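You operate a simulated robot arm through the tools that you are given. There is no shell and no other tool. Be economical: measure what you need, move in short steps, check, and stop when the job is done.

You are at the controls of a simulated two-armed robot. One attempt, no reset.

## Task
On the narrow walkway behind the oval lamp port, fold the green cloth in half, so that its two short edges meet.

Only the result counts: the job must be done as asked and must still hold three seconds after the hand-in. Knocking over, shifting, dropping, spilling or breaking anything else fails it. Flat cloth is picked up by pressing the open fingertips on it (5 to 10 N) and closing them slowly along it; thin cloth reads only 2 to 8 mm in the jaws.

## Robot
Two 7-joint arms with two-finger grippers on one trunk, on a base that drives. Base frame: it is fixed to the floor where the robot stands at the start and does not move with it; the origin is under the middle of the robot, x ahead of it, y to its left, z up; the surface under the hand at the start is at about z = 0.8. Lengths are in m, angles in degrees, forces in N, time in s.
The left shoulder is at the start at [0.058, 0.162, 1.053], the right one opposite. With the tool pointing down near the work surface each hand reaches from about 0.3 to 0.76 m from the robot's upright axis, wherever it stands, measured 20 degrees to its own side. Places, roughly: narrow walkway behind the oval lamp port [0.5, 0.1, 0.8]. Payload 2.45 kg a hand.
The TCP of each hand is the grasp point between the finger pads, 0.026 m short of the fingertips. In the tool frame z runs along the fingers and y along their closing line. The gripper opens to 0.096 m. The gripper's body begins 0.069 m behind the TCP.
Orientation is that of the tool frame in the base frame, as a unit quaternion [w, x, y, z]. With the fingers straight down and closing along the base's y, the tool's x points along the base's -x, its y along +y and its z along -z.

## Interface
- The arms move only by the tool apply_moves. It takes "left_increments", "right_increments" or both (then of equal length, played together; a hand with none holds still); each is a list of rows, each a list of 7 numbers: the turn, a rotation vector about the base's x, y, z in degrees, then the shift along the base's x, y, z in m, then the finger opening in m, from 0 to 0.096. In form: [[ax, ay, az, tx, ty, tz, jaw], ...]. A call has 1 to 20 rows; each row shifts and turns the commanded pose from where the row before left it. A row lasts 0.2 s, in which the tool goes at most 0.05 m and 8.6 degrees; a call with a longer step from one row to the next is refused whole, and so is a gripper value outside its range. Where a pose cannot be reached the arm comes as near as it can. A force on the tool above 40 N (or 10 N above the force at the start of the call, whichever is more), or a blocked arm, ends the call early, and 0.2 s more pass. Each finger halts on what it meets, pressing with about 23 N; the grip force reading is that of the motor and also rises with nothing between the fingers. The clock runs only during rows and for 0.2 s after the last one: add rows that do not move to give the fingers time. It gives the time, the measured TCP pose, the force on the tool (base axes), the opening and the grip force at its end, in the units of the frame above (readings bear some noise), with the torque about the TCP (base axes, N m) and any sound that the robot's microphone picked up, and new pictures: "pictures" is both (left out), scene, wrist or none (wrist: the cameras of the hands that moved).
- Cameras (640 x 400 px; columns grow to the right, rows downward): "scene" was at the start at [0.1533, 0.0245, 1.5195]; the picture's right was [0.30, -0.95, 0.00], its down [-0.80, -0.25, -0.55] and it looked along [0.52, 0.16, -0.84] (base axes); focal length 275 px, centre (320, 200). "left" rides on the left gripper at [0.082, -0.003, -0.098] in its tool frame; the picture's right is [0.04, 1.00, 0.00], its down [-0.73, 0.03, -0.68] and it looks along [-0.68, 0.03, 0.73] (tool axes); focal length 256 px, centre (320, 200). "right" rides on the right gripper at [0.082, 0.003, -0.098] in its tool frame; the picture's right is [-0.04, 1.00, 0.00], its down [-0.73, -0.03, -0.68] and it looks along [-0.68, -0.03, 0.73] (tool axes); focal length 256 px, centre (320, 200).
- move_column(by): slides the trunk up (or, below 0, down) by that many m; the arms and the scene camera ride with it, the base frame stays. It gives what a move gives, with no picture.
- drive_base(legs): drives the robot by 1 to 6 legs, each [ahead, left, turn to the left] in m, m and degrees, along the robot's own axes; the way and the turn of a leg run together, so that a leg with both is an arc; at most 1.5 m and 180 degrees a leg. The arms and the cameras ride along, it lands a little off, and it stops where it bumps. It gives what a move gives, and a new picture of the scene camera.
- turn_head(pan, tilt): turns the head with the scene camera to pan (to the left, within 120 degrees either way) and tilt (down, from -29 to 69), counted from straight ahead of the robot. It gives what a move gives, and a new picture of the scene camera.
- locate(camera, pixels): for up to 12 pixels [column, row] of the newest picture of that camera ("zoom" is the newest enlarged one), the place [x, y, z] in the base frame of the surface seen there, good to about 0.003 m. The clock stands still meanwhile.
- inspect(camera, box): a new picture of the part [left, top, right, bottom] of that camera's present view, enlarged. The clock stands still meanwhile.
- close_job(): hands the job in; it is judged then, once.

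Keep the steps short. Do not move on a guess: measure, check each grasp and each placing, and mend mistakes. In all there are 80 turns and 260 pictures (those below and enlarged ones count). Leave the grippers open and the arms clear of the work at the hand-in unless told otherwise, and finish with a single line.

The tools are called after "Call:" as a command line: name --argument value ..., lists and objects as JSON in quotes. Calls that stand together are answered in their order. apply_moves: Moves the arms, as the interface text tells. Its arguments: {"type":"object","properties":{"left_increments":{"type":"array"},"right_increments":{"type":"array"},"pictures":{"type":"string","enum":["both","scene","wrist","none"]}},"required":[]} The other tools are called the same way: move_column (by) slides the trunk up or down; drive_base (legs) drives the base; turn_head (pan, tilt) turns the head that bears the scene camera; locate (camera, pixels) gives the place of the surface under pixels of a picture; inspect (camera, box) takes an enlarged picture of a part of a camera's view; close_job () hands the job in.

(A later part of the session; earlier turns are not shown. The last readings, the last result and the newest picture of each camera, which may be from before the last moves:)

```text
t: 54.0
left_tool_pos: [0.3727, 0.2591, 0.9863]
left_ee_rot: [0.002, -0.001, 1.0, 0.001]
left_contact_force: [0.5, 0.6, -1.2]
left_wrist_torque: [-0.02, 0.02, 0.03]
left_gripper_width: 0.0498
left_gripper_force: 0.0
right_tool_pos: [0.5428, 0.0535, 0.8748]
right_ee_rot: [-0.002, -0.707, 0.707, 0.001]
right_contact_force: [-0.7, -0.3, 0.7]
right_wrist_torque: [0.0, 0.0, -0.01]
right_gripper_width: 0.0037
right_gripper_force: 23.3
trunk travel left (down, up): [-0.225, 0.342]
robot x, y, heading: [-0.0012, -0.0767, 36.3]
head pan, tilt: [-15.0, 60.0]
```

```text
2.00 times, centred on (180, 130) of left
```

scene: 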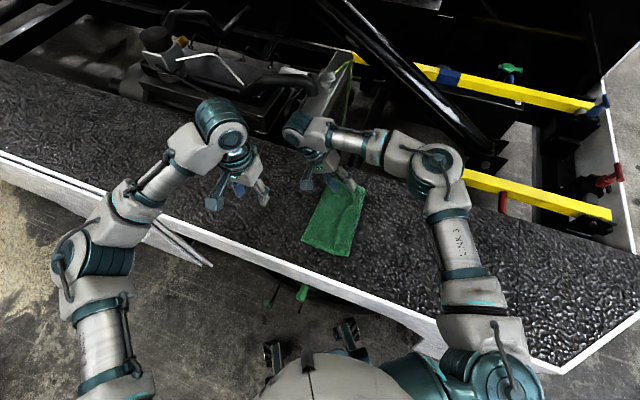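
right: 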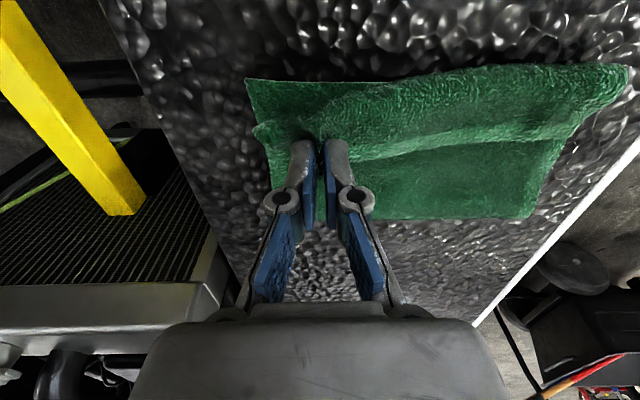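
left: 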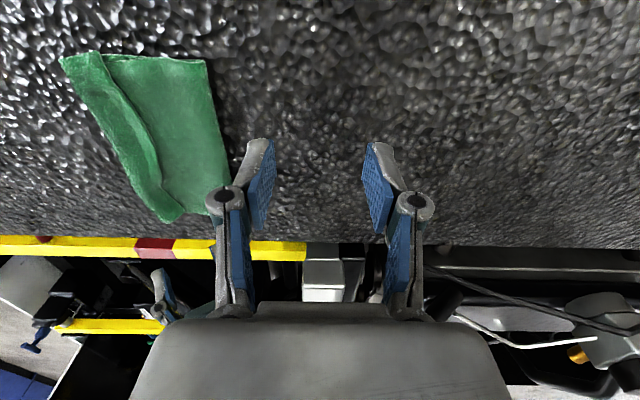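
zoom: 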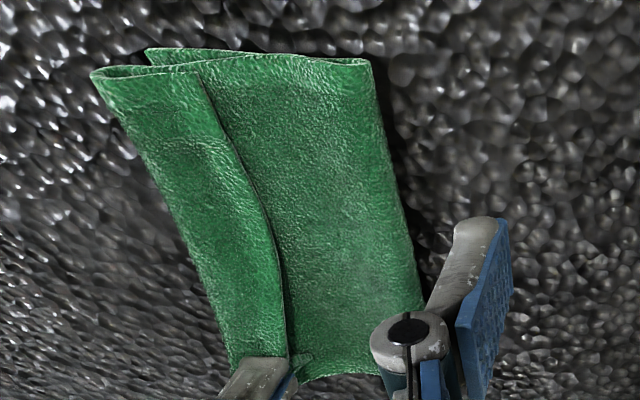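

Only the flap is lifted (3.7 mm), seen clearly in the left view. I raise it up and over toward y ≈ 0.15, z ≈ 0.95 so the upper layer hangs.

Call:
apply_moves --right_increments '[[0, 0, 0, 0, 0.01, 0.015, 0], [0, 0, 0, 0, 0.015, 0.015, 0], [0, 0, 0, 0, 0.015, 0.015, 0], [0, 0, 0, 0, 0.015, 0.012, 0], [0, 0, 0, 0, 0.015, 0.01, 0], [0, 0, 0, 0, 0.015, 0.008, 0], [0, 0, 0, 0, 0.01, 0.005, 0], [0, 0, 0, 0, 0, 0, 0], [0, 0, 0, 0, 0, 0, 0]]'

Call:
inspect --camera "left" --box '[0, 30, 400, 280]'

```text
t: 56.0
left_tool_pos: [0.3715, 0.2606, 0.9855]
left_ee_rot: [0.002, -0.001, 1.0, 0.001]
left_contact_force: [-0.2, 0.1, 0.8]
left_wrist_torque: [0.0, -0.01, 0.02]
left_gripper_width: 0.05
left_gripper_force: 0.0
right_tool_pos: [0.5434, 0.149, 0.9551]
right_ee_rot: [-0.002, -0.707, 0.707, 0.0]
right_contact_force: [0.0, 0.2, 0.5]
right_wrist_torque: [0.0, 0.04, 0.0]
right_gripper_width: 0.0037
right_gripper_force: 23.5
trunk travel left (down, up): [-0.225, 0.342]
robot x, y, heading: [-0.0021, -0.0772, 36.5]
head pan, tilt: [-15.0, 60.0]
```

scene: 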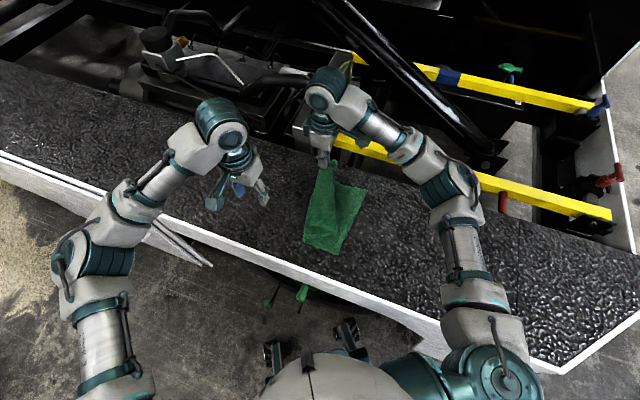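
right: 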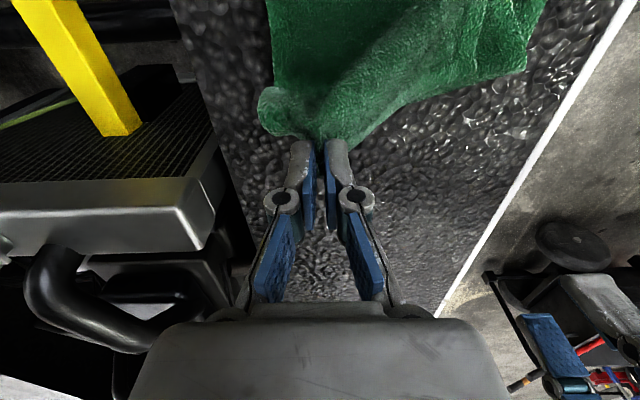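

```text
1.60 times, centred on (200, 155) of left
```

zoom: 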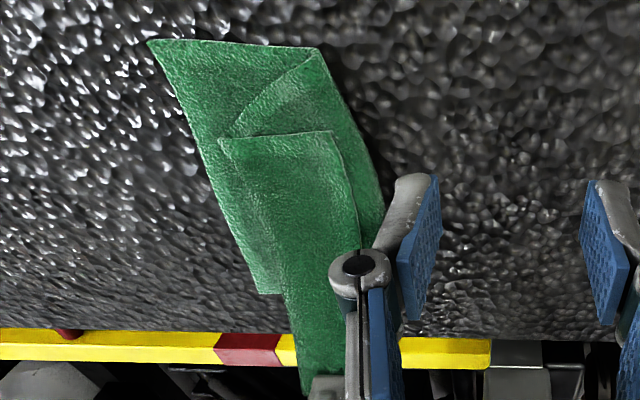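

The far corner hangs well; the near part is still turned over, its edge running from the right hand to the near corner at zoom (332,132). I'll measure that free edge.

Call:
locate --camera "zoom" --pixels '[[330, 136], [338, 155], [345, 180], [352, 210], [352, 240], [225, 145], [320, 52], [150, 42], [260, 290], [280, 140], [240, 220], [375, 200]]'

```text
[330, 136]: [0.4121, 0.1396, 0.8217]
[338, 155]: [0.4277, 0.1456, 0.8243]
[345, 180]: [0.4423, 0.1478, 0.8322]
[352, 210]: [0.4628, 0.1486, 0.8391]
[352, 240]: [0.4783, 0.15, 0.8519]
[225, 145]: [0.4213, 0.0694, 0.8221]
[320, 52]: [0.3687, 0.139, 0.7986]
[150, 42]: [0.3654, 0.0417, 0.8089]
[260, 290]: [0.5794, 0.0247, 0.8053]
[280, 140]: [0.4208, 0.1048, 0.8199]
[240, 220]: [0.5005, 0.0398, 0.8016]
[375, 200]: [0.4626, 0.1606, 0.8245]
```

Bottom corners are unmoved at (0.365, 0.042) and (0.579, 0.025). The free edge at x ≈ 0.47 sits ~2–3 cm above the layer. I raise the right hand a little more and bring the left hand, tilted with fingers to −y, behind that edge.

Call:
apply_moves --right_increments '[[0, 0, 0, 0, 0.005, 0.01, 0], [0, 0, 0, -0.004, 0.005, 0.01, 0], [0, 0, 0, -0.004, 0.005, 0.008, 0], [0, 0, 0, 0, 0, 0, 0], [0, 0, 0, 0, 0, 0, 0], [0, 0, 0, 0, 0, 0, 0], [0, 0, 0, 0, 0, 0, 0], [0, 0, 0, 0, 0, 0, 0], [0, 0, 0, 0, 0, 0, 0], [0, 0, 0, 0, 0, 0, 0], [0, 0, 0, 0, 0, 0, 0]]' --left_increments '[[-7, 0, 0, 0.01, 0, 0, 0.036], [-7, 0, 0, 0.01, 0, 0, 0.036], [-7, 0, 0, 0.01, 0, -0.01, 0.036], [-7, 0, 0, 0.015, 0, -0.01, 0.036], [-7, 0, 0, 0.015, -0.01, -0.015, 0.036], [-7, 0, 0, 0.01, -0.015, -0.015, 0.036], [-8, 0, 0, 0.01, -0.015, -0.015, 0.036], [0, 0, 0, 0.01, -0.015, -0.015, 0.036], [0, 0, 0, 0, 0, 0, 0.036], [0, 0, 0, 0, 0, 0, 0.036], [0, 0, 0, 0, 0, 0, 0.036]]'

Call:
inspect --camera "left" --box '[160, 0, 480, 200]'

Call:
inspect --camera "scene" --box '[270, 140, 398, 260]'

```text
t: 58.4
left_tool_pos: [0.4624, 0.2054, 0.9034]
left_ee_rot: [0.002, -0.003, 0.906, -0.422]
left_contact_force: [-0.7, -0.7, -0.5]
left_wrist_torque: [0.0, 0.0, 0.02]
left_gripper_width: 0.036
left_gripper_force: 0.0
right_tool_pos: [0.5351, 0.165, 0.9838]
right_ee_rot: [-0.002, -0.707, 0.707, 0.001]
right_contact_force: [0.6, -0.2, -0.6]
right_wrist_torque: [-0.01, 0.02, -0.02]
right_gripper_width: 0.0038
right_gripper_force: 23.3
trunk travel left (down, up): [-0.225, 0.342]
robot x, y, heading: [-0.0014, -0.0774, 36.4]
head pan, tilt: [-15.0, 60.0]
```

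scene: 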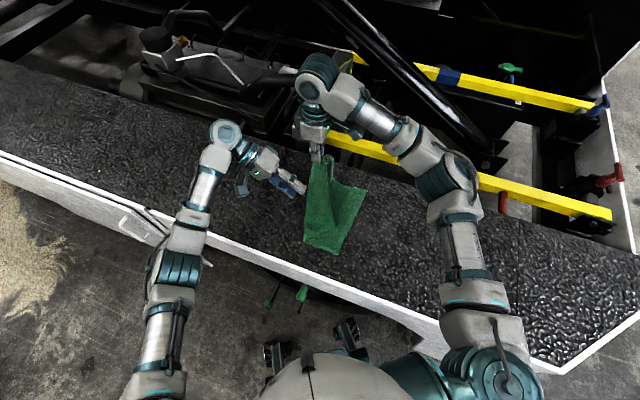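
right: 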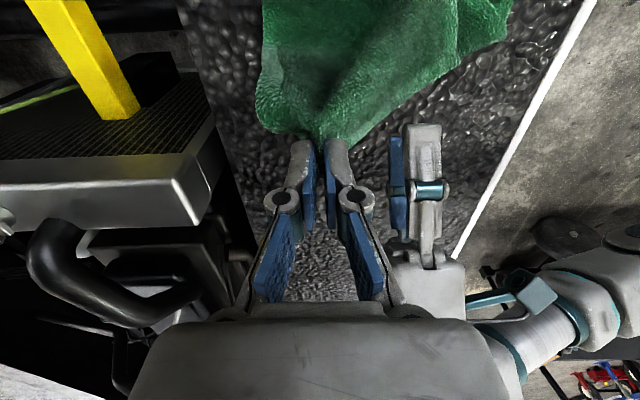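
left: 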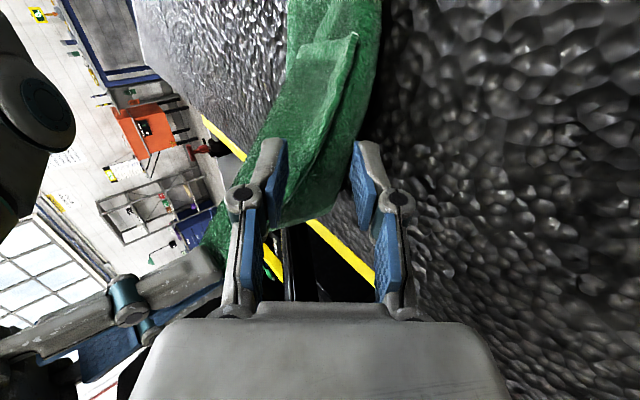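

```text
2.00 times, centred on (320, 100) of left
```

zoom: 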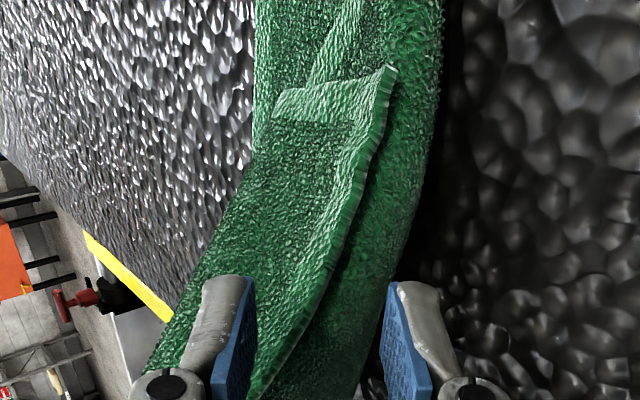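

```text
3.33 times, centred on (334, 200) of scene
```

zoom: 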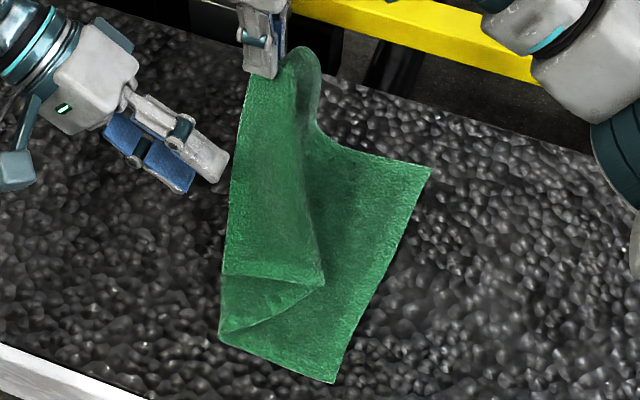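

The free edge stands out clearly in the left view. I'll measure it.

Call:
locate --camera "left" --pixels '[[353, 37], [350, 60], [346, 80], [339, 105], [330, 125], [318, 145], [305, 165], [352, 110], [348, 140]]'

```text
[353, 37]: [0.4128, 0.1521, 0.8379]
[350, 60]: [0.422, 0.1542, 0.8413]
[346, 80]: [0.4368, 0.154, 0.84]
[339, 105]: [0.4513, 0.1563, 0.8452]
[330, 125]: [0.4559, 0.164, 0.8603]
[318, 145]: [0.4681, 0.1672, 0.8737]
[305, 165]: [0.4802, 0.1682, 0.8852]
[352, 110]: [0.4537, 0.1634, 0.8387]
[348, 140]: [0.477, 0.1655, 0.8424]
```

Edge near its corner: x 0.435 at (y 0.154, z 0.840). I'll align with it and then advance along the finger direction so the edge enters between the pads.

Call:
apply_moves --left_increments '[[0, 0, 0, -0.01, 0, -0.008, 0.034], [0, 0, 0, -0.01, -0.003, -0.009, 0.034], [0, 0, 0, -0.01, -0.003, -0.008, 0.034], [0, 0, 0, 0, 0, 0, 0.034], [0, 0, 0, 0, -0.008, -0.007, 0.034], [0, 0, 0, 0, -0.008, -0.007, 0.034], [0, 0, 0, 0, -0.008, -0.006, 0.034], [0, 0, 0, 0, 0, 0, 0.034], [0, 0, 0, 0, 0, 0, 0.034], [0, 0, 0, 0, 0, 0, 0.034]]' --pictures "wrist"

Call:
inspect --camera "left" --box '[200, 20, 440, 220]'

Call:
inspect --camera "scene" --box '[280, 170, 376, 250]'

```text
t: 60.6
left_tool_pos: [0.4291, 0.1748, 0.8594]
left_ee_rot: [0.002, -0.003, 0.907, -0.421]
left_contact_force: [0.5, 0.1, 0.3]
left_wrist_torque: [0.0, 0.01, 0.01]
left_gripper_width: 0.0339
left_gripper_force: 0.1
right_tool_pos: [0.5366, 0.1642, 0.9818]
right_ee_rot: [0.002, 0.708, -0.707, -0.001]
right_contact_force: [0.2, -0.8, 0.5]
right_wrist_torque: [0.01, -0.01, 0.0]
right_gripper_width: 0.0037
right_gripper_force: 23.4
trunk travel left (down, up): [-0.225, 0.342]
robot x, y, heading: [-0.0072, -0.0772, 36.3]
head pan, tilt: [-15.0, 60.0]
```

left: 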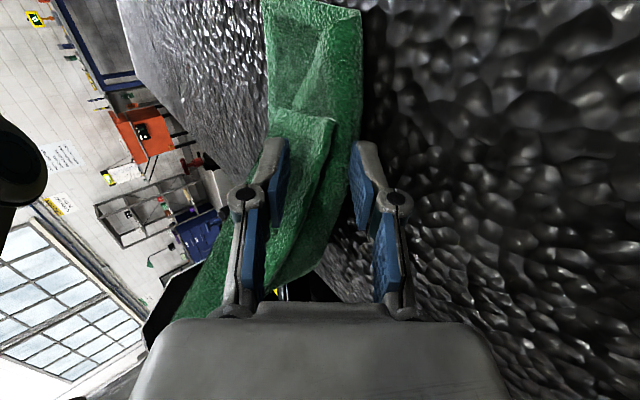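

```text
2.00 times, centred on (320, 120) of left
```

zoom: 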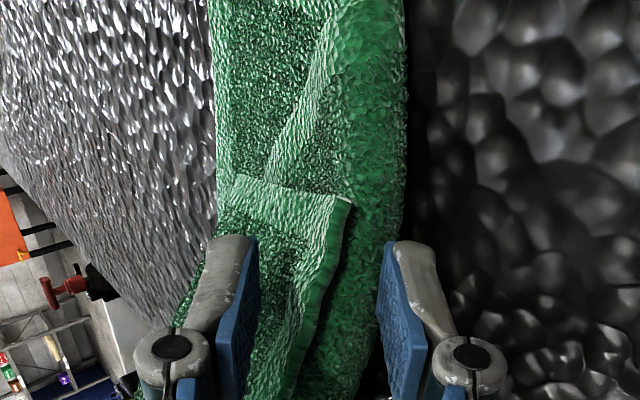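

```text
5.00 times, centred on (328, 210) of scene
```

zoom: 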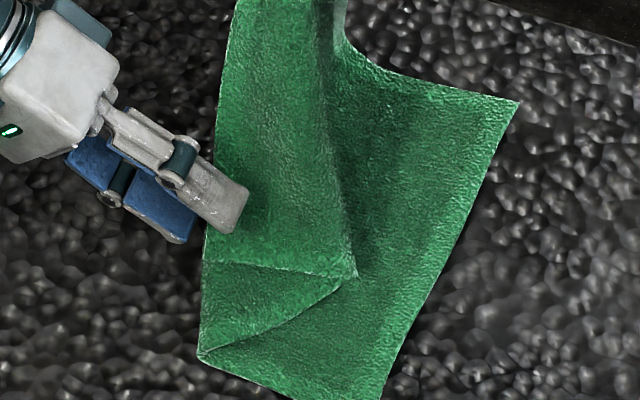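

The lower finger would pass outside the underlying bulge here. The gap is bigger at x ≈ 0.46, where the edge is at about z 0.865 and the sheet below at 0.842. I retreat, shift there with a smaller opening and advance.

Call:
apply_moves --left_increments '[[0, 0, 0, 0, 0.015, 0.013, 0.03], [0, 0, 0, 0.01, 0.015, 0.014, 0.026], [0, 0, 0, 0.012, 0, 0.006, 0.026], [0, 0, 0, 0.01, 0, 0.006, 0.026], [0, 0, 0, 0, 0, 0, 0.026], [0, 0, 0, 0, -0.008, -0.007, 0.026], [0, 0, 0, 0, -0.008, -0.007, 0.026], [0, 0, 0, 0, 0, 0, 0.026], [0, 0, 0, 0, 0, 0, 0.026], [0, 0, 0, 0, 0, 0, 0.026]]' --pictures "wrist"

Call:
inspect --camera "left" --box '[200, 40, 440, 240]'

```text
t: 62.8
left_tool_pos: [0.4638, 0.1908, 0.8848]
left_ee_rot: [0.002, -0.003, 0.907, -0.422]
left_contact_force: [0.1, -0.2, 0.0]
left_wrist_torque: [-0.01, -0.01, 0.03]
left_gripper_width: 0.0259
left_gripper_force: 0.0
right_tool_pos: [0.535, 0.165, 0.9807]
right_ee_rot: [0.002, 0.708, -0.707, -0.001]
right_contact_force: [-0.3, 0.6, -0.9]
right_wrist_torque: [0.0, 0.05, 0.01]
right_gripper_width: 0.0038
right_gripper_force: 23.7
trunk travel left (down, up): [-0.225, 0.342]
robot x, y, heading: [-0.005, -0.0739, 36.4]
head pan, tilt: [-15.0, 60.0]
```

left: 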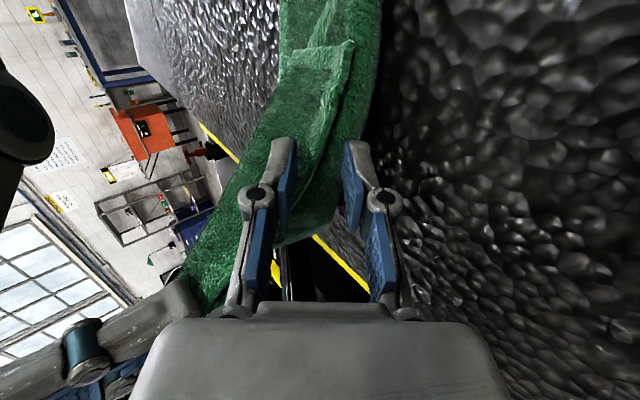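

```text
2.00 times, centred on (320, 140) of left
```

zoom: 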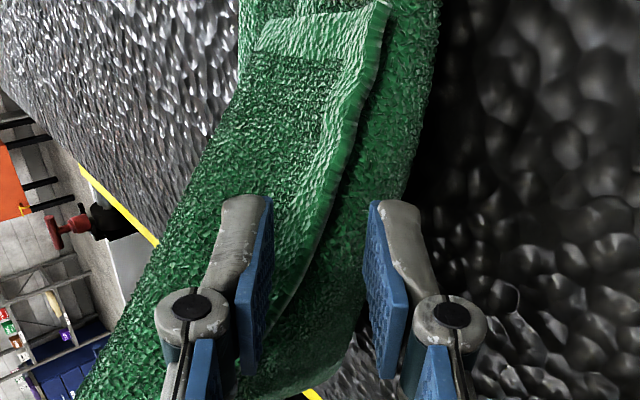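

Call:
locate --camera "zoom" --pixels '[[345, 145], [335, 185], [322, 220], [308, 255], [292, 285], [345, 220], [330, 260], [370, 170], [320, 330]]'

```text
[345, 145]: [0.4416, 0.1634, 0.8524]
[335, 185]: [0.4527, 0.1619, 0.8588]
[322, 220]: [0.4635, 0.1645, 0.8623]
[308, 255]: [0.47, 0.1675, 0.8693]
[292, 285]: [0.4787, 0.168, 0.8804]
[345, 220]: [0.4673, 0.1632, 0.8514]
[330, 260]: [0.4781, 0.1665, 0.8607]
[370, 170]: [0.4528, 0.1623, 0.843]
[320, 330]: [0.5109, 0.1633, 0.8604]
```

Edge at x 0.4635 is (y 0.1645, z 0.862), with about 1 cm of gap below. I shift the tool slightly up so the lower pad passes just under the edge, then advance 27 mm and close.

Call:
apply_moves --left_increments '[[0, 0, 0, 0, -0.004, 0.005, 0.021], [0, 0, 0, 0, -0.007, -0.006, 0.021], [0, 0, 0, 0, -0.007, -0.006, 0.021], [0, 0, 0, 0, -0.007, -0.0055, 0.021], [0, 0, 0, 0, 0, 0, 0.021], [0, 0, 0, 0, 0, 0, 0.021]]' --pictures "wrist"

Call:
inspect --camera "left" --box '[200, 60, 440, 260]'

Call:
inspect --camera "right" --box '[240, 0, 560, 200]'

```text
t: 64.2
left_tool_pos: [0.4651, 0.1664, 0.8715]
left_ee_rot: [0.002, -0.003, 0.907, -0.421]
left_contact_force: [-0.9, 0.4, -0.2]
left_wrist_torque: [-0.03, 0.0, 0.0]
left_gripper_width: 0.021
left_gripper_force: 0.0
right_tool_pos: [0.5352, 0.164, 0.9823]
right_ee_rot: [0.001, 0.707, -0.707, 0.0]
right_contact_force: [0.1, -0.5, 0.5]
right_wrist_torque: [0.01, 0.0, -0.03]
right_gripper_width: 0.0037
right_gripper_force: 23.5
trunk travel left (down, up): [-0.225, 0.342]
robot x, y, heading: [-0.0035, -0.0766, 36.1]
head pan, tilt: [-15.0, 60.0]
```

left: 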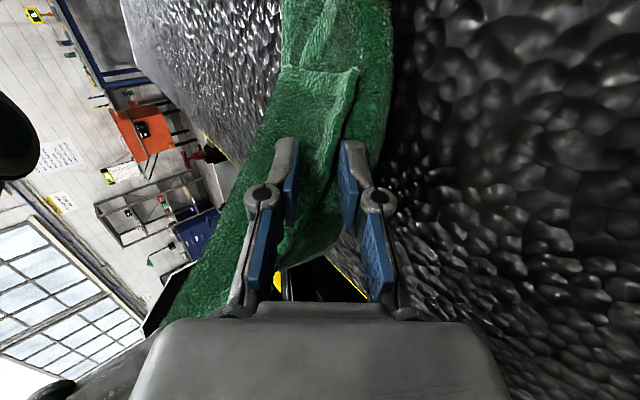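

```text
2.00 times, centred on (320, 160) of left
```

zoom: 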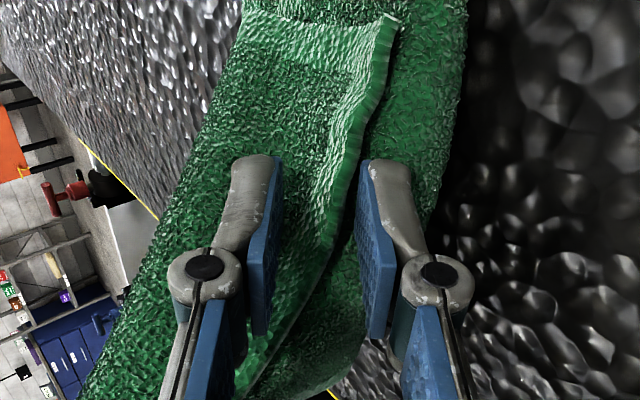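

```text
2.00 times, centred on (400, 100) of right
```

zoom: 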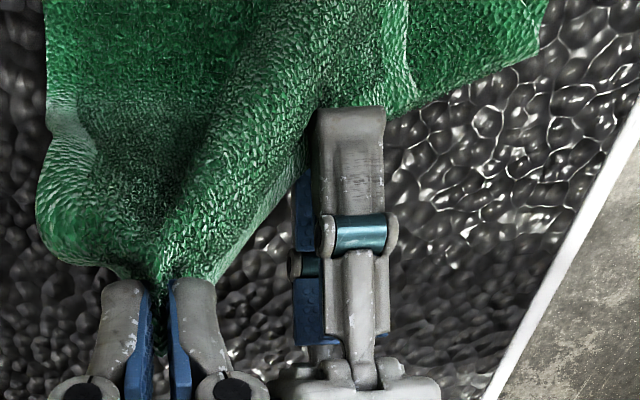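

The edge lies between the pads, shadow gap beside the lower one. I advance 6 mm more and close slowly.

Call:
apply_moves --left_increments '[[0, 0, 0, 0, -0.005, -0.004, 0.021], [0, 0, 0, 0, 0, 0, 0.016], [0, 0, 0, 0, 0, 0, 0.012], [0, 0, 0, 0, 0, 0, 0.008], [0, 0, 0, 0, 0, 0, 0.004], [0, 0, 0, 0, 0, 0, 0], [0, 0, 0, 0, 0, 0, 0], [0, 0, 0, 0, 0, 0, 0]]' --pictures "wrist"

Call:
inspect --camera "left" --box '[200, 60, 440, 260]'

```text
t: 66.0
left_tool_pos: [0.4646, 0.1618, 0.8666]
left_ee_rot: [0.002, -0.003, 0.907, -0.422]
left_contact_force: [0.4, -0.5, 1.2]
left_wrist_torque: [-0.01, -0.03, 0.02]
left_gripper_width: 0.0028
left_gripper_force: 22.5
right_tool_pos: [0.5359, 0.1646, 0.9817]
right_ee_rot: [-0.002, -0.707, 0.707, 0.0]
right_contact_force: [0.3, 0.6, -1.2]
right_wrist_torque: [-0.03, 0.02, 0.0]
right_gripper_width: 0.0036
right_gripper_force: 22.8
trunk travel left (down, up): [-0.225, 0.342]
robot x, y, heading: [-0.0045, -0.0736, 36.1]
head pan, tilt: [-15.0, 60.0]
```

left: 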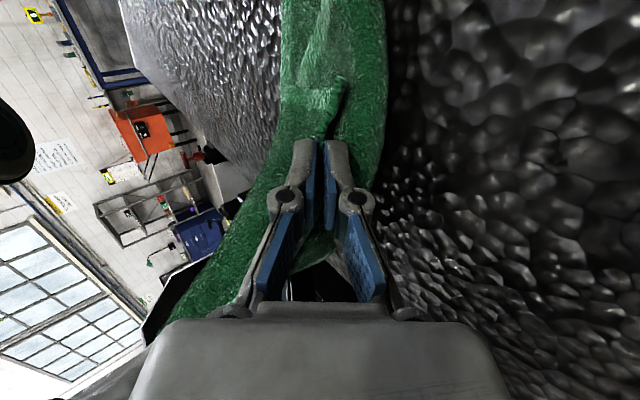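

```text
2.00 times, centred on (320, 160) of left
```

zoom: 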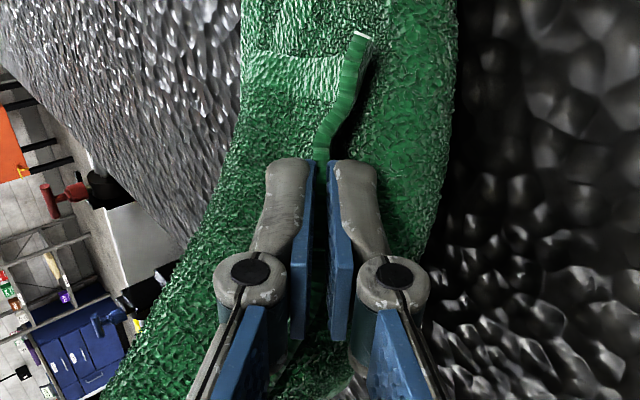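

A proper edge grip: 2.8 mm, one layer, with the near corner free beyond. Now I turn the left tool upright while lifting so the edge hangs from above.

Call:
apply_moves --left_increments '[[0, 0, 0, 0, 0, 0.012, 0], [7, 0, 0, 0, 0, 0.014, 0], [7, 0, 0, 0, 0, 0.014, 0], [7, 0, 0, 0, 0, 0.014, 0], [7, 0, 0, 0, 0, 0.012, 0], [7, 0, 0, 0, 0, 0.012, 0], [7, 0, 0, 0, 0, 0.01, 0], [7, 0, 0, 0, 0, 0.005, 0], [0, 0, 0, 0, 0, 0, 0], [0, 0, 0, 0, 0, 0, 0]]'

Call:
inspect --camera "scene" --box '[260, 130, 404, 260]'

```text
t: 67.5
left_tool_pos: [0.4586, 0.1611, 0.9488]
left_ee_rot: [-0.001, -0.009, 0.995, -0.104]
left_contact_force: [0.5, 0.4, -0.8]
left_wrist_torque: [-0.02, -0.05, 0.02]
left_gripper_width: 0.0035
left_gripper_force: 22.7
right_tool_pos: [0.5317, 0.1592, 0.9913]
right_ee_rot: [0.005, -0.707, 0.707, 0.002]
right_contact_force: [0.1, -0.7, 0.1]
right_wrist_torque: [0.03, 0.04, -0.01]
right_gripper_width: 0.004
right_gripper_force: 22.7
trunk travel left (down, up): [-0.225, 0.342]
robot x, y, heading: [-0.0028, -0.0772, 36.3]
head pan, tilt: [-15.0, 60.0]
stopped in row 7 (left hand): the force on the tool passed its limit at 50 N (the readings are from after the stop); the commanded pose is now the measured one
```

scene: 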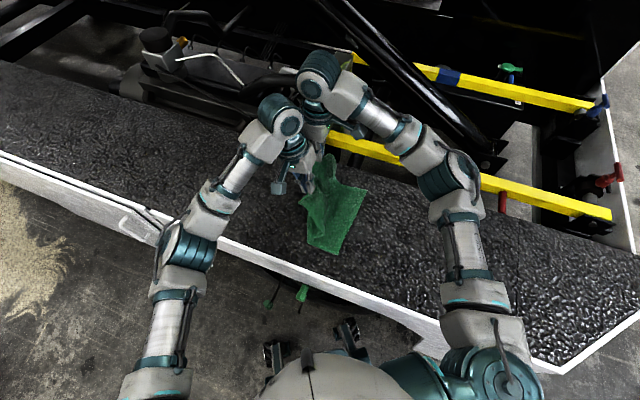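
left: 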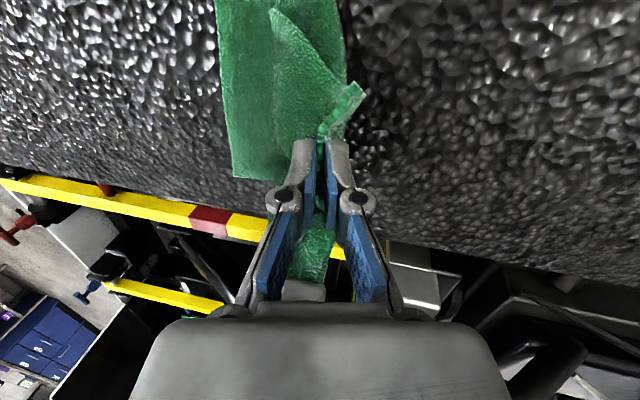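

```text
3.08 times, centred on (332, 195) of scene
```

zoom: 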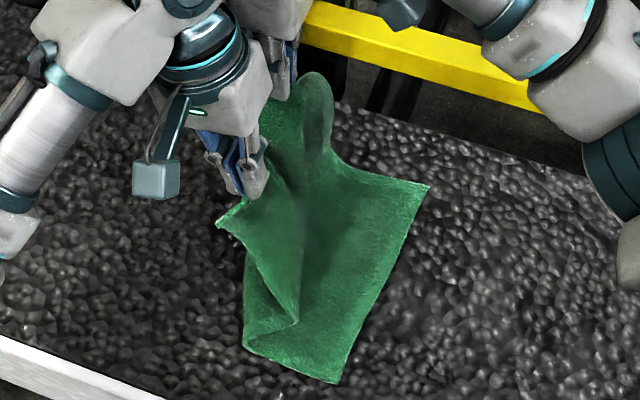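

The two grippers touched (50 N stop). I back the left off 2 cm in −x, then open the right (the left holds the edge properly) and lift it away.

Call:
apply_moves --left_increments '[[0, 0, 0, -0.01, 0, 0, 0], [0, 0, 0, -0.01, 0, 0, 0], [0, 0, 0, 0, 0, 0, 0], [0, 0, 0, 0, 0, 0, 0], [0, 0, 0, 0, 0, 0, 0], [0, 0, 0, 0, 0, 0, 0], [0, 0, 0, 0, 0, 0, 0], [0, 0, 0, 0, 0, 0, 0], [0, 0, 0, 0, 0, 0, 0], [0, 0, 0, 0, 0, 0, 0]]' --right_increments '[[0, 0, 0, 0, 0, 0, 0], [0, 0, 0, 0, 0, 0, 0], [0, 0, 0, 0, 0, 0, 0.03], [0, 0, 0, 0, 0, 0, 0.05], [0, 0, 0, 0, 0, 0.02, 0.05], [0, 0, 0, 0, 0, 0.03, 0.05], [0, 0, 0, 0.01, 0, 0.03, 0.05], [0, 0, 0, 0.01, 0, 0.01, 0.05], [0, 0, 0, 0.01, 0, 0, 0.05], [0, 0, 0, 0, 0, 0, 0.05]]'

Call:
inspect --camera "scene" --box '[260, 130, 404, 260]'

Call:
inspect --camera "right" --box '[200, 0, 520, 200]'

```text
t: 69.7
left_tool_pos: [0.4383, 0.1625, 0.9479]
left_ee_rot: [-0.002, -0.008, 0.995, -0.104]
left_contact_force: [0.3, -0.8, 0.2]
left_wrist_torque: [-0.06, 0.02, 0.0]
left_gripper_width: 0.0023
left_gripper_force: 20.1
right_tool_pos: [0.5618, 0.1598, 1.082]
right_ee_rot: [0.004, -0.707, 0.707, 0.001]
right_contact_force: [0.9, 0.4, 0.2]
right_wrist_torque: [-0.01, 0.01, -0.01]
right_gripper_width: 0.0498
right_gripper_force: 0.0
trunk travel left (down, up): [-0.225, 0.342]
robot x, y, heading: [-0.0024, -0.0749, 36.3]
head pan, tilt: [-15.0, 60.0]
```

scene: 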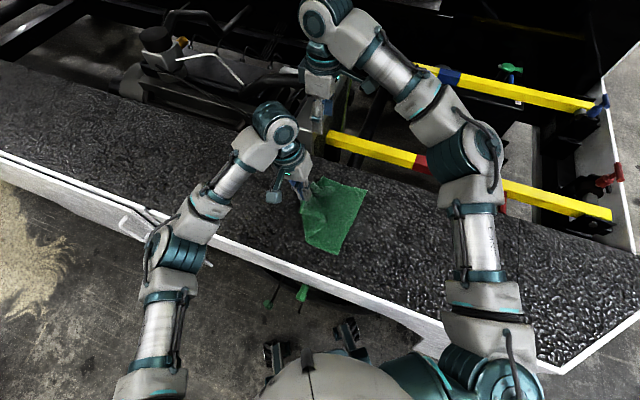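
right: 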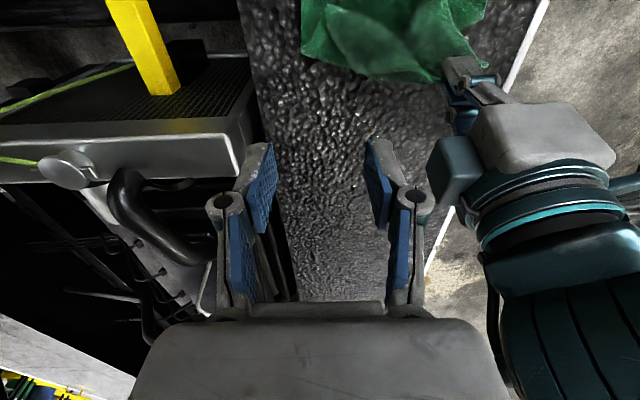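
left: 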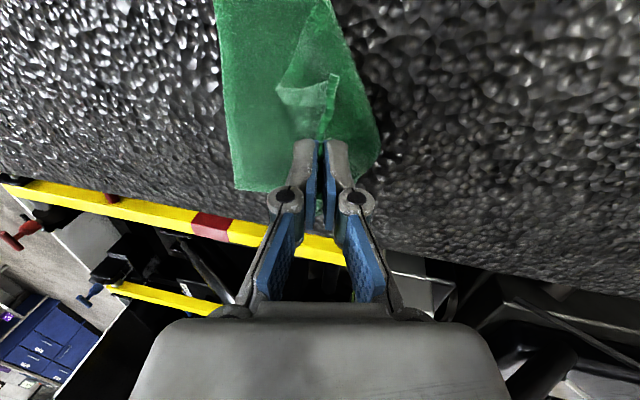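

```text
3.08 times, centred on (332, 195) of scene
```

zoom: 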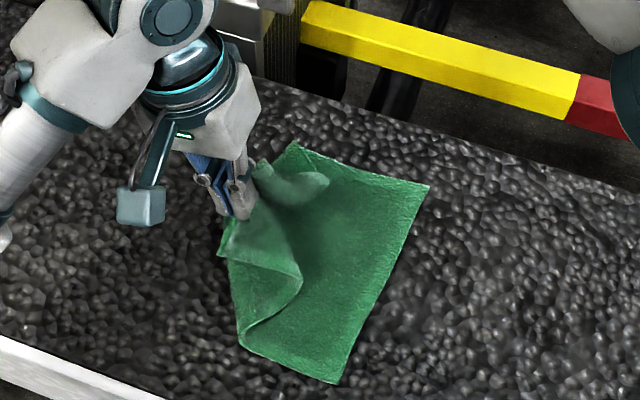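

```text
2.00 times, centred on (360, 100) of right
```

zoom: 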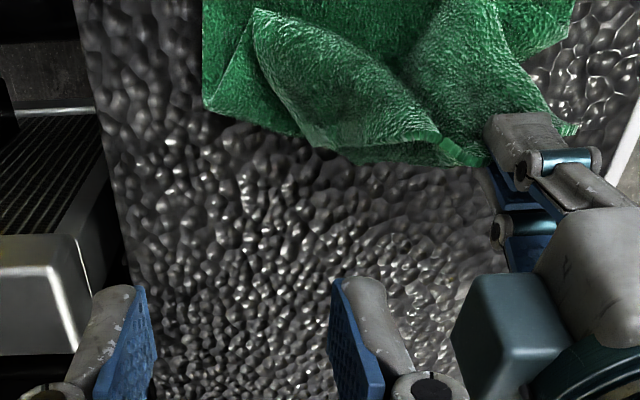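

The left holds the edge well and the far part already flops toward −y. I carry the left over in an arc to y ≈ 0.04, tilting fingers back toward +y so the edge leads, and stop slightly above the surface.

Call:
apply_moves --left_increments '[[0, 0, 0, 0, -0.012, 0.004, 0], [3, 0, 0, -0.002, -0.016, 0, 0], [3, 0, 0, -0.003, -0.018, -0.006, 0], [3, 0, 0, -0.003, -0.018, -0.012, 0], [4, 0, 0, -0.003, -0.018, -0.016, 0], [4, 0, 0, -0.003, -0.016, -0.018, 0], [4, 0, 0, -0.003, -0.014, -0.02, 0], [4, 0, 0, -0.003, -0.01, -0.018, 0], [2, 0, 0, 0, -0.004, -0.01, 0], [0, 0, 0, 0, 0, 0, 0], [0, 0, 0, 0, 0, 0, 0]]'

Call:
inspect --camera "scene" --box '[270, 150, 398, 270]'

Call:
inspect --camera "right" --box '[240, 0, 560, 150]'

```text
t: 72.1
left_tool_pos: [0.4193, 0.0367, 0.8518]
left_ee_rot: [0.001, -0.008, 0.991, 0.132]
left_contact_force: [-0.4, 0.6, -1.4]
left_wrist_torque: [0.0, 0.02, 0.0]
left_gripper_width: 0.0036
left_gripper_force: 22.7
right_tool_pos: [0.5627, 0.1606, 1.0812]
right_ee_rot: [0.004, -0.707, 0.708, 0.0]
right_contact_force: [-0.1, 0.2, 0.1]
right_wrist_torque: [0.01, -0.01, 0.0]
right_gripper_width: 0.0502
right_gripper_force: 0.1
trunk travel left (down, up): [-0.225, 0.342]
robot x, y, heading: [-0.0031, -0.0755, 36.3]
head pan, tilt: [-15.0, 60.0]
```

scene: 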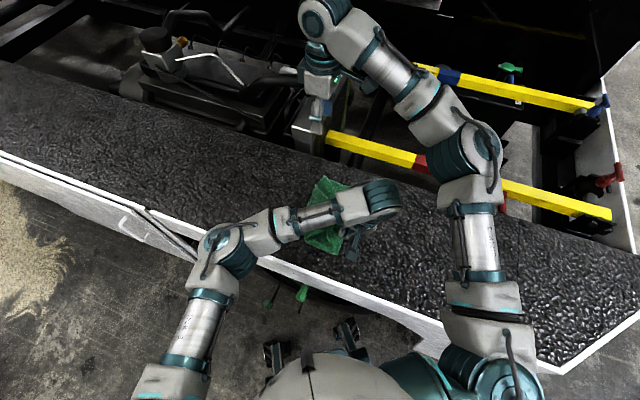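
left: 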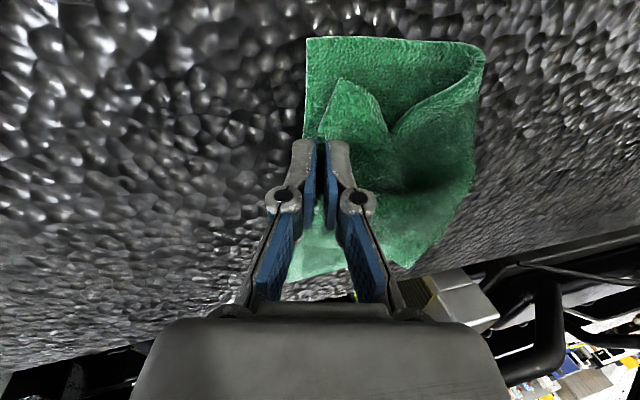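

```text
3.33 times, centred on (334, 210) of scene
```

zoom: 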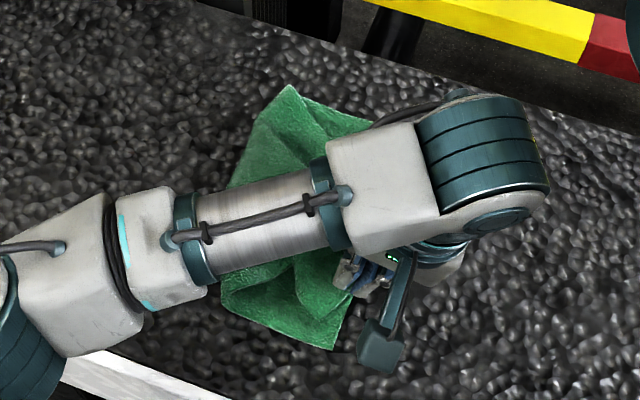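

```text
2.00 times, centred on (400, 75) of right
```

zoom: 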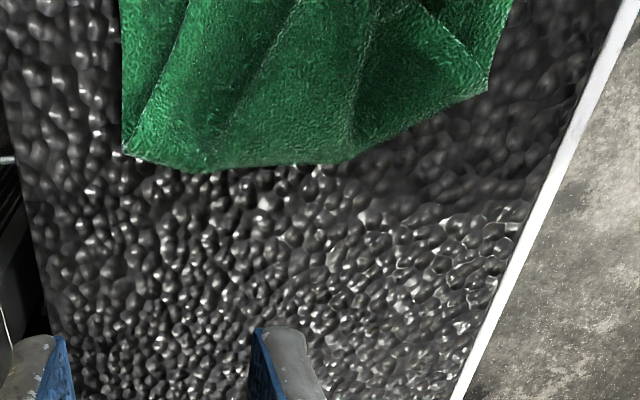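

The near half is laid at the lower edge. I lower the left 8 mm, open it, withdraw along its own axis, and move it back so I can see.

Call:
apply_moves --left_increments '[[0, 0, 0, 0, -0.002, -0.004, 0], [0, 0, 0, 0, -0.002, -0.004, 0], [0, 0, 0, 0, 0, 0, 0.01], [0, 0, 0, 0, 0, 0, 0.03], [0, 0, 0, 0, 0, 0, 0.03], [0, 0, 0, 0, -0.005, 0.015, 0.03], [0, 0, 0, 0, -0.008, 0.025, 0.03], [0, 0, 0, 0, -0.01, 0.03, 0.03], [-5, 0, 0, 0, 0, 0.03, 0.03], [-5, 0, 0, -0.005, 0.03, 0.01, 0.03], [-5, 0, 0, -0.01, 0.04, 0, 0.03], [0, 0, 0, -0.01, 0.045, 0, 0.03], [0, 0, 0, -0.01, 0.045, 0, 0.03], [0, 0, 0, -0.01, 0.045, 0, 0.03], [0, 0, 0, 0, 0.04, 0, 0.03], [0, 0, 0, 0, 0, 0, 0.03]]'

Call:
inspect --camera "scene" --box '[280, 160, 392, 265]'

Call:
inspect --camera "left" --box '[40, 20, 296, 220]'

```text
t: 75.5
left_tool_pos: [0.3762, 0.2538, 0.9533]
left_ee_rot: [0.0, -0.009, 1.0, -0.001]
left_contact_force: [-0.3, -0.5, -0.3]
left_wrist_torque: [-0.02, 0.02, -0.01]
left_gripper_width: 0.03
left_gripper_force: 0.0
right_tool_pos: [0.5608, 0.1606, 1.0813]
right_ee_rot: [0.003, -0.707, 0.707, 0.001]
right_contact_force: [-1.2, -0.2, 0.2]
right_wrist_torque: [-0.01, -0.04, -0.01]
right_gripper_width: 0.05
right_gripper_force: 0.0
trunk travel left (down, up): [-0.225, 0.342]
robot x, y, heading: [-0.0047, -0.0726, 36.0]
head pan, tilt: [-15.0, 60.0]
```

scene: 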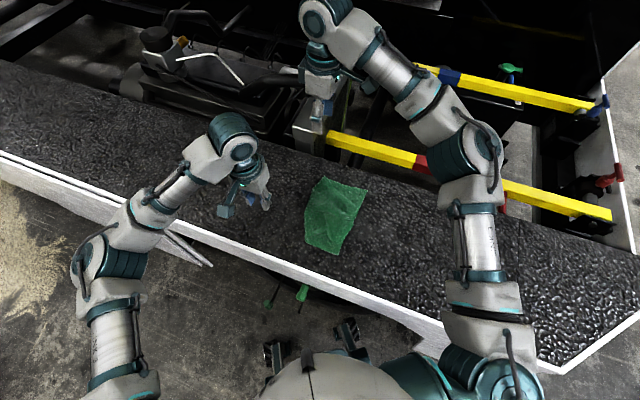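
left: 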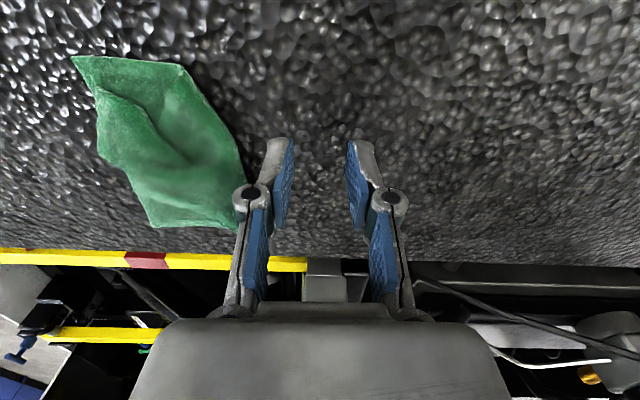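

```text
3.81 times, centred on (336, 212) of scene
```

zoom: 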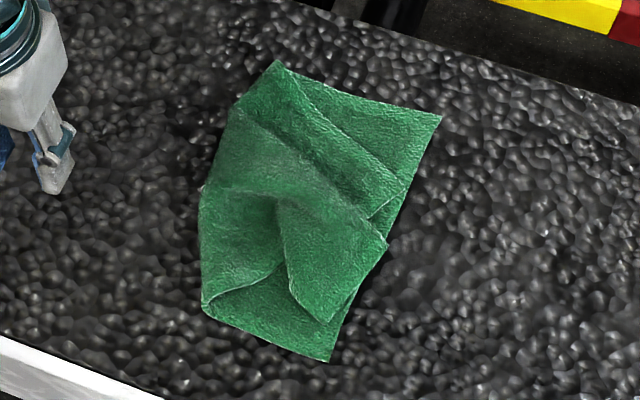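

```text
2.00 times, centred on (168, 120) of left
```

zoom: 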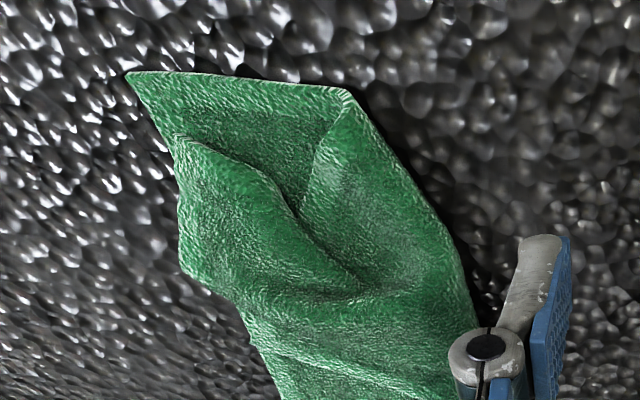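

Much better: the top layer is now right side over. It's only bunched in x: near top corner at scene-zoom (328,322) versus bottom (330,360), far top corner at (405,182) versus bottom (440,118). I'll measure all of these.

Call:
inspect --camera "scene" --box '[280, 160, 392, 265]'

Call:
locate --camera "zoom" --pixels '[[329, 358], [328, 319], [292, 290], [383, 243], [402, 183], [372, 217], [438, 119], [278, 66], [206, 308], [206, 190], [280, 230], [290, 160]]'

```text
3.81 times, centred on (336, 212) of scene
```

zoom: 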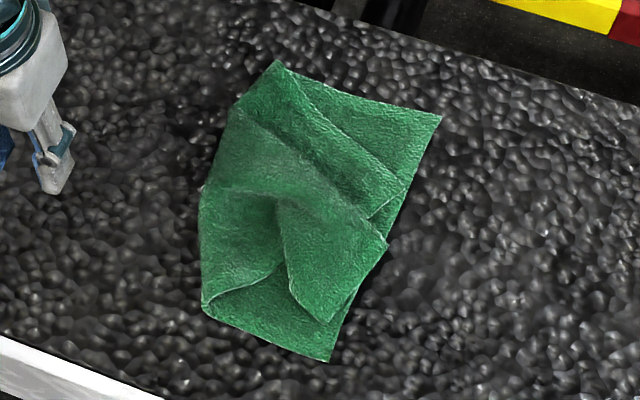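

```text
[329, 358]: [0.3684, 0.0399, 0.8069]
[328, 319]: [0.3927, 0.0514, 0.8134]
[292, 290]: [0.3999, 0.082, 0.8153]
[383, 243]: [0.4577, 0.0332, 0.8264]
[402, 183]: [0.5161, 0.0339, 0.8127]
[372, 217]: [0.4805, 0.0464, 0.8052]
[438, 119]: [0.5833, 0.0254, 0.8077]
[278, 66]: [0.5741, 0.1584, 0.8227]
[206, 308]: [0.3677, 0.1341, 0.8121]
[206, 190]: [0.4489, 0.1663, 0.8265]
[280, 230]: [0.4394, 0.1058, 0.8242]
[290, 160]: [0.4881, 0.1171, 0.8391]
```

Top near corner is (0.393, 0.051) and should be at (0.368, 0.040). Top far corner is (0.516, 0.034) and should be at (0.583, 0.025). The right hand will pinch the far corner from above and draw it outward in +x. I move above (0.500, 0.050).

Call:
apply_moves --right_increments '[[0, 0, 0, -0.006, -0.011, -0.02, 0.02], [0, 0, 0, -0.006, -0.011, -0.02, 0.02], [0, 0, 0, -0.006, -0.011, -0.02, 0.02], [0, 0, 0, -0.006, -0.011, -0.02, 0.02], [0, 0, 0, -0.006, -0.011, -0.02, 0.02], [0, 0, 0, -0.006, -0.011, -0.02, 0.02], [0, 0, 0, -0.006, -0.011, -0.02, 0.02], [0, 0, 0, -0.006, -0.011, -0.02, 0.02], [0, 0, 0, -0.006, -0.011, -0.02, 0.02], [0, 0, 0, -0.006, -0.011, -0.02, 0.02], [0, 0, 0, 0, 0, 0, 0.02], [0, 0, 0, 0, 0, 0, 0.02], [0, 0, 0, 0, 0, 0, 0.02]]' --pictures "wrist"

Call:
inspect --camera "right" --box '[180, 20, 500, 220]'

Call:
locate --camera "zoom" --pixels '[[320, 120], [320, 160], [250, 160], [200, 120], [230, 200], [400, 140]]'

```text
t: 78.3
left_tool_pos: [0.377, 0.2538, 0.9524]
left_ee_rot: [-0.001, -0.009, 1.0, -0.001]
left_contact_force: [0.1, 0.0, 0.0]
left_wrist_torque: [-0.03, -0.02, 0.03]
left_gripper_width: 0.0301
left_gripper_force: 0.0
right_tool_pos: [0.503, 0.0515, 0.8773]
right_ee_rot: [-0.005, 0.708, -0.707, -0.002]
right_contact_force: [-0.3, -0.4, 1.0]
right_wrist_torque: [0.03, -0.02, -0.03]
right_gripper_width: 0.02
right_gripper_force: 0.1
trunk travel left (down, up): [-0.225, 0.342]
robot x, y, heading: [-0.006, -0.0741, 36.2]
head pan, tilt: [-15.0, 60.0]
```

right: 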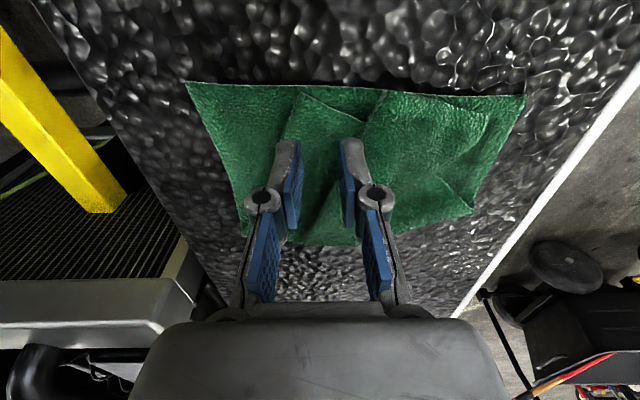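

```text
2.00 times, centred on (340, 120) of right
```

zoom: 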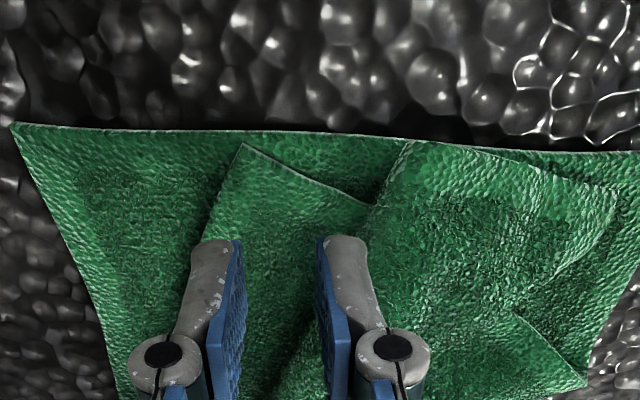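

```text
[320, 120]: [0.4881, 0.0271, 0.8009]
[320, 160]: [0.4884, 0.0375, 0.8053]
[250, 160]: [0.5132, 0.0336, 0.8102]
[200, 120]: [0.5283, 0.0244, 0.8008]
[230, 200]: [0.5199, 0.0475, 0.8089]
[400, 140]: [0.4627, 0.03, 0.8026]
```

The far top corner is at zoom (243,145) ≈ (0.515, 0.030), just ahead of the fingertips. I lower to light contact there.

Call:
apply_moves --right_increments '[[0, 0, 0, -0.001, -0.004, -0.01, 0.02], [0, 0, 0, 0, -0.002, -0.01, 0.02], [0, 0, 0, 0, 0, -0.01, 0.02], [0, 0, 0, 0, 0, -0.006, 0.02], [0, 0, 0, 0, 0, -0.004, 0.02], [0, 0, 0, 0, 0, -0.003, 0.02], [0, 0, 0, 0, 0, -0.002, 0.02], [0, 0, 0, 0, 0, 0, 0.02], [0, 0, 0, 0, 0, 0, 0.02]]' --pictures "wrist"

```text
t: 80.3
left_tool_pos: [0.3772, 0.253, 0.9519]
left_ee_rot: [-0.001, -0.008, 1.0, 0.0]
left_contact_force: [0.0, 0.3, -0.4]
left_wrist_torque: [-0.03, 0.0, -0.01]
left_gripper_width: 0.0298
left_gripper_force: 0.1
right_tool_pos: [0.5002, 0.046, 0.836]
right_ee_rot: [0.004, -0.707, 0.707, 0.002]
right_contact_force: [0.0, 0.2, 1.1]
right_wrist_torque: [0.01, 0.01, -0.01]
right_gripper_width: 0.0202
right_gripper_force: 0.1
trunk travel left (down, up): [-0.225, 0.342]
robot x, y, heading: [-0.0053, -0.0753, 36.4]
head pan, tilt: [-15.0, 60.0]
```

right: 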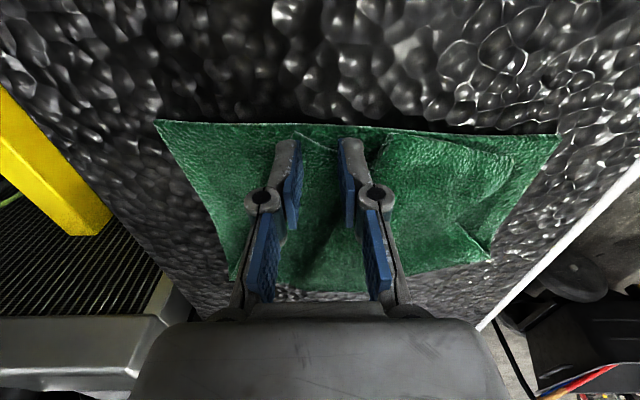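

Just touching (1 N). Two mm more, then close slowly and lift 2 cm.

Call:
apply_moves --right_increments '[[0, 0, 0, 0, 0, -0.002, 0.02], [0, 0, 0, 0, 0, -0.001, 0.02], [0, 0, 0, 0, 0, 0, 0.017], [0, 0, 0, 0, 0, 0, 0.014], [0, 0, 0, 0, 0, 0, 0.011], [0, 0, 0, 0, 0, 0, 0.008], [0, 0, 0, 0, 0, 0, 0.005], [0, 0, 0, 0, 0, 0, 0.002], [0, 0, 0, 0, 0, 0, 0], [0, 0, 0, 0, 0, 0, 0], [0, 0, 0, 0.002, 0, 0.008, 0], [0, 0, 0, 0.003, 0, 0.012, 0], [0, 0, 0, 0, 0, 0, 0]]' --pictures "wrist"

Call:
inspect --camera "right" --box '[180, 60, 500, 260]'

```text
t: 83.1
left_tool_pos: [0.3769, 0.2545, 0.9513]
left_ee_rot: [-0.002, -0.009, 1.0, 0.001]
left_contact_force: [0.2, -0.2, -0.1]
left_wrist_torque: [0.02, -0.03, 0.03]
left_gripper_width: 0.0299
left_gripper_force: 0.1
right_tool_pos: [0.5066, 0.0452, 0.8511]
right_ee_rot: [-0.004, 0.707, -0.707, -0.001]
right_contact_force: [0.6, 0.5, 0.0]
right_wrist_torque: [0.01, 0.04, -0.02]
right_gripper_width: 0.0021
right_gripper_force: 23.5
trunk travel left (down, up): [-0.225, 0.342]
robot x, y, heading: [-0.0024, -0.0732, 36.5]
head pan, tilt: [-15.0, 60.0]
```

right: 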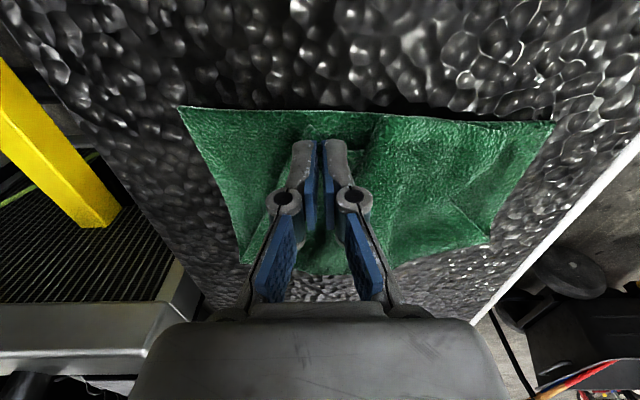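

```text
2.00 times, centred on (340, 160) of right
```

zoom: 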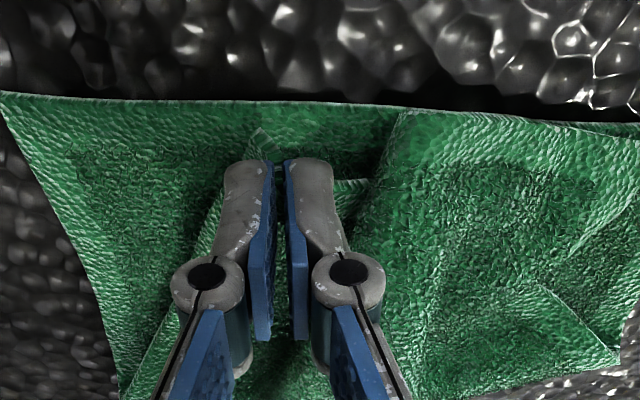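

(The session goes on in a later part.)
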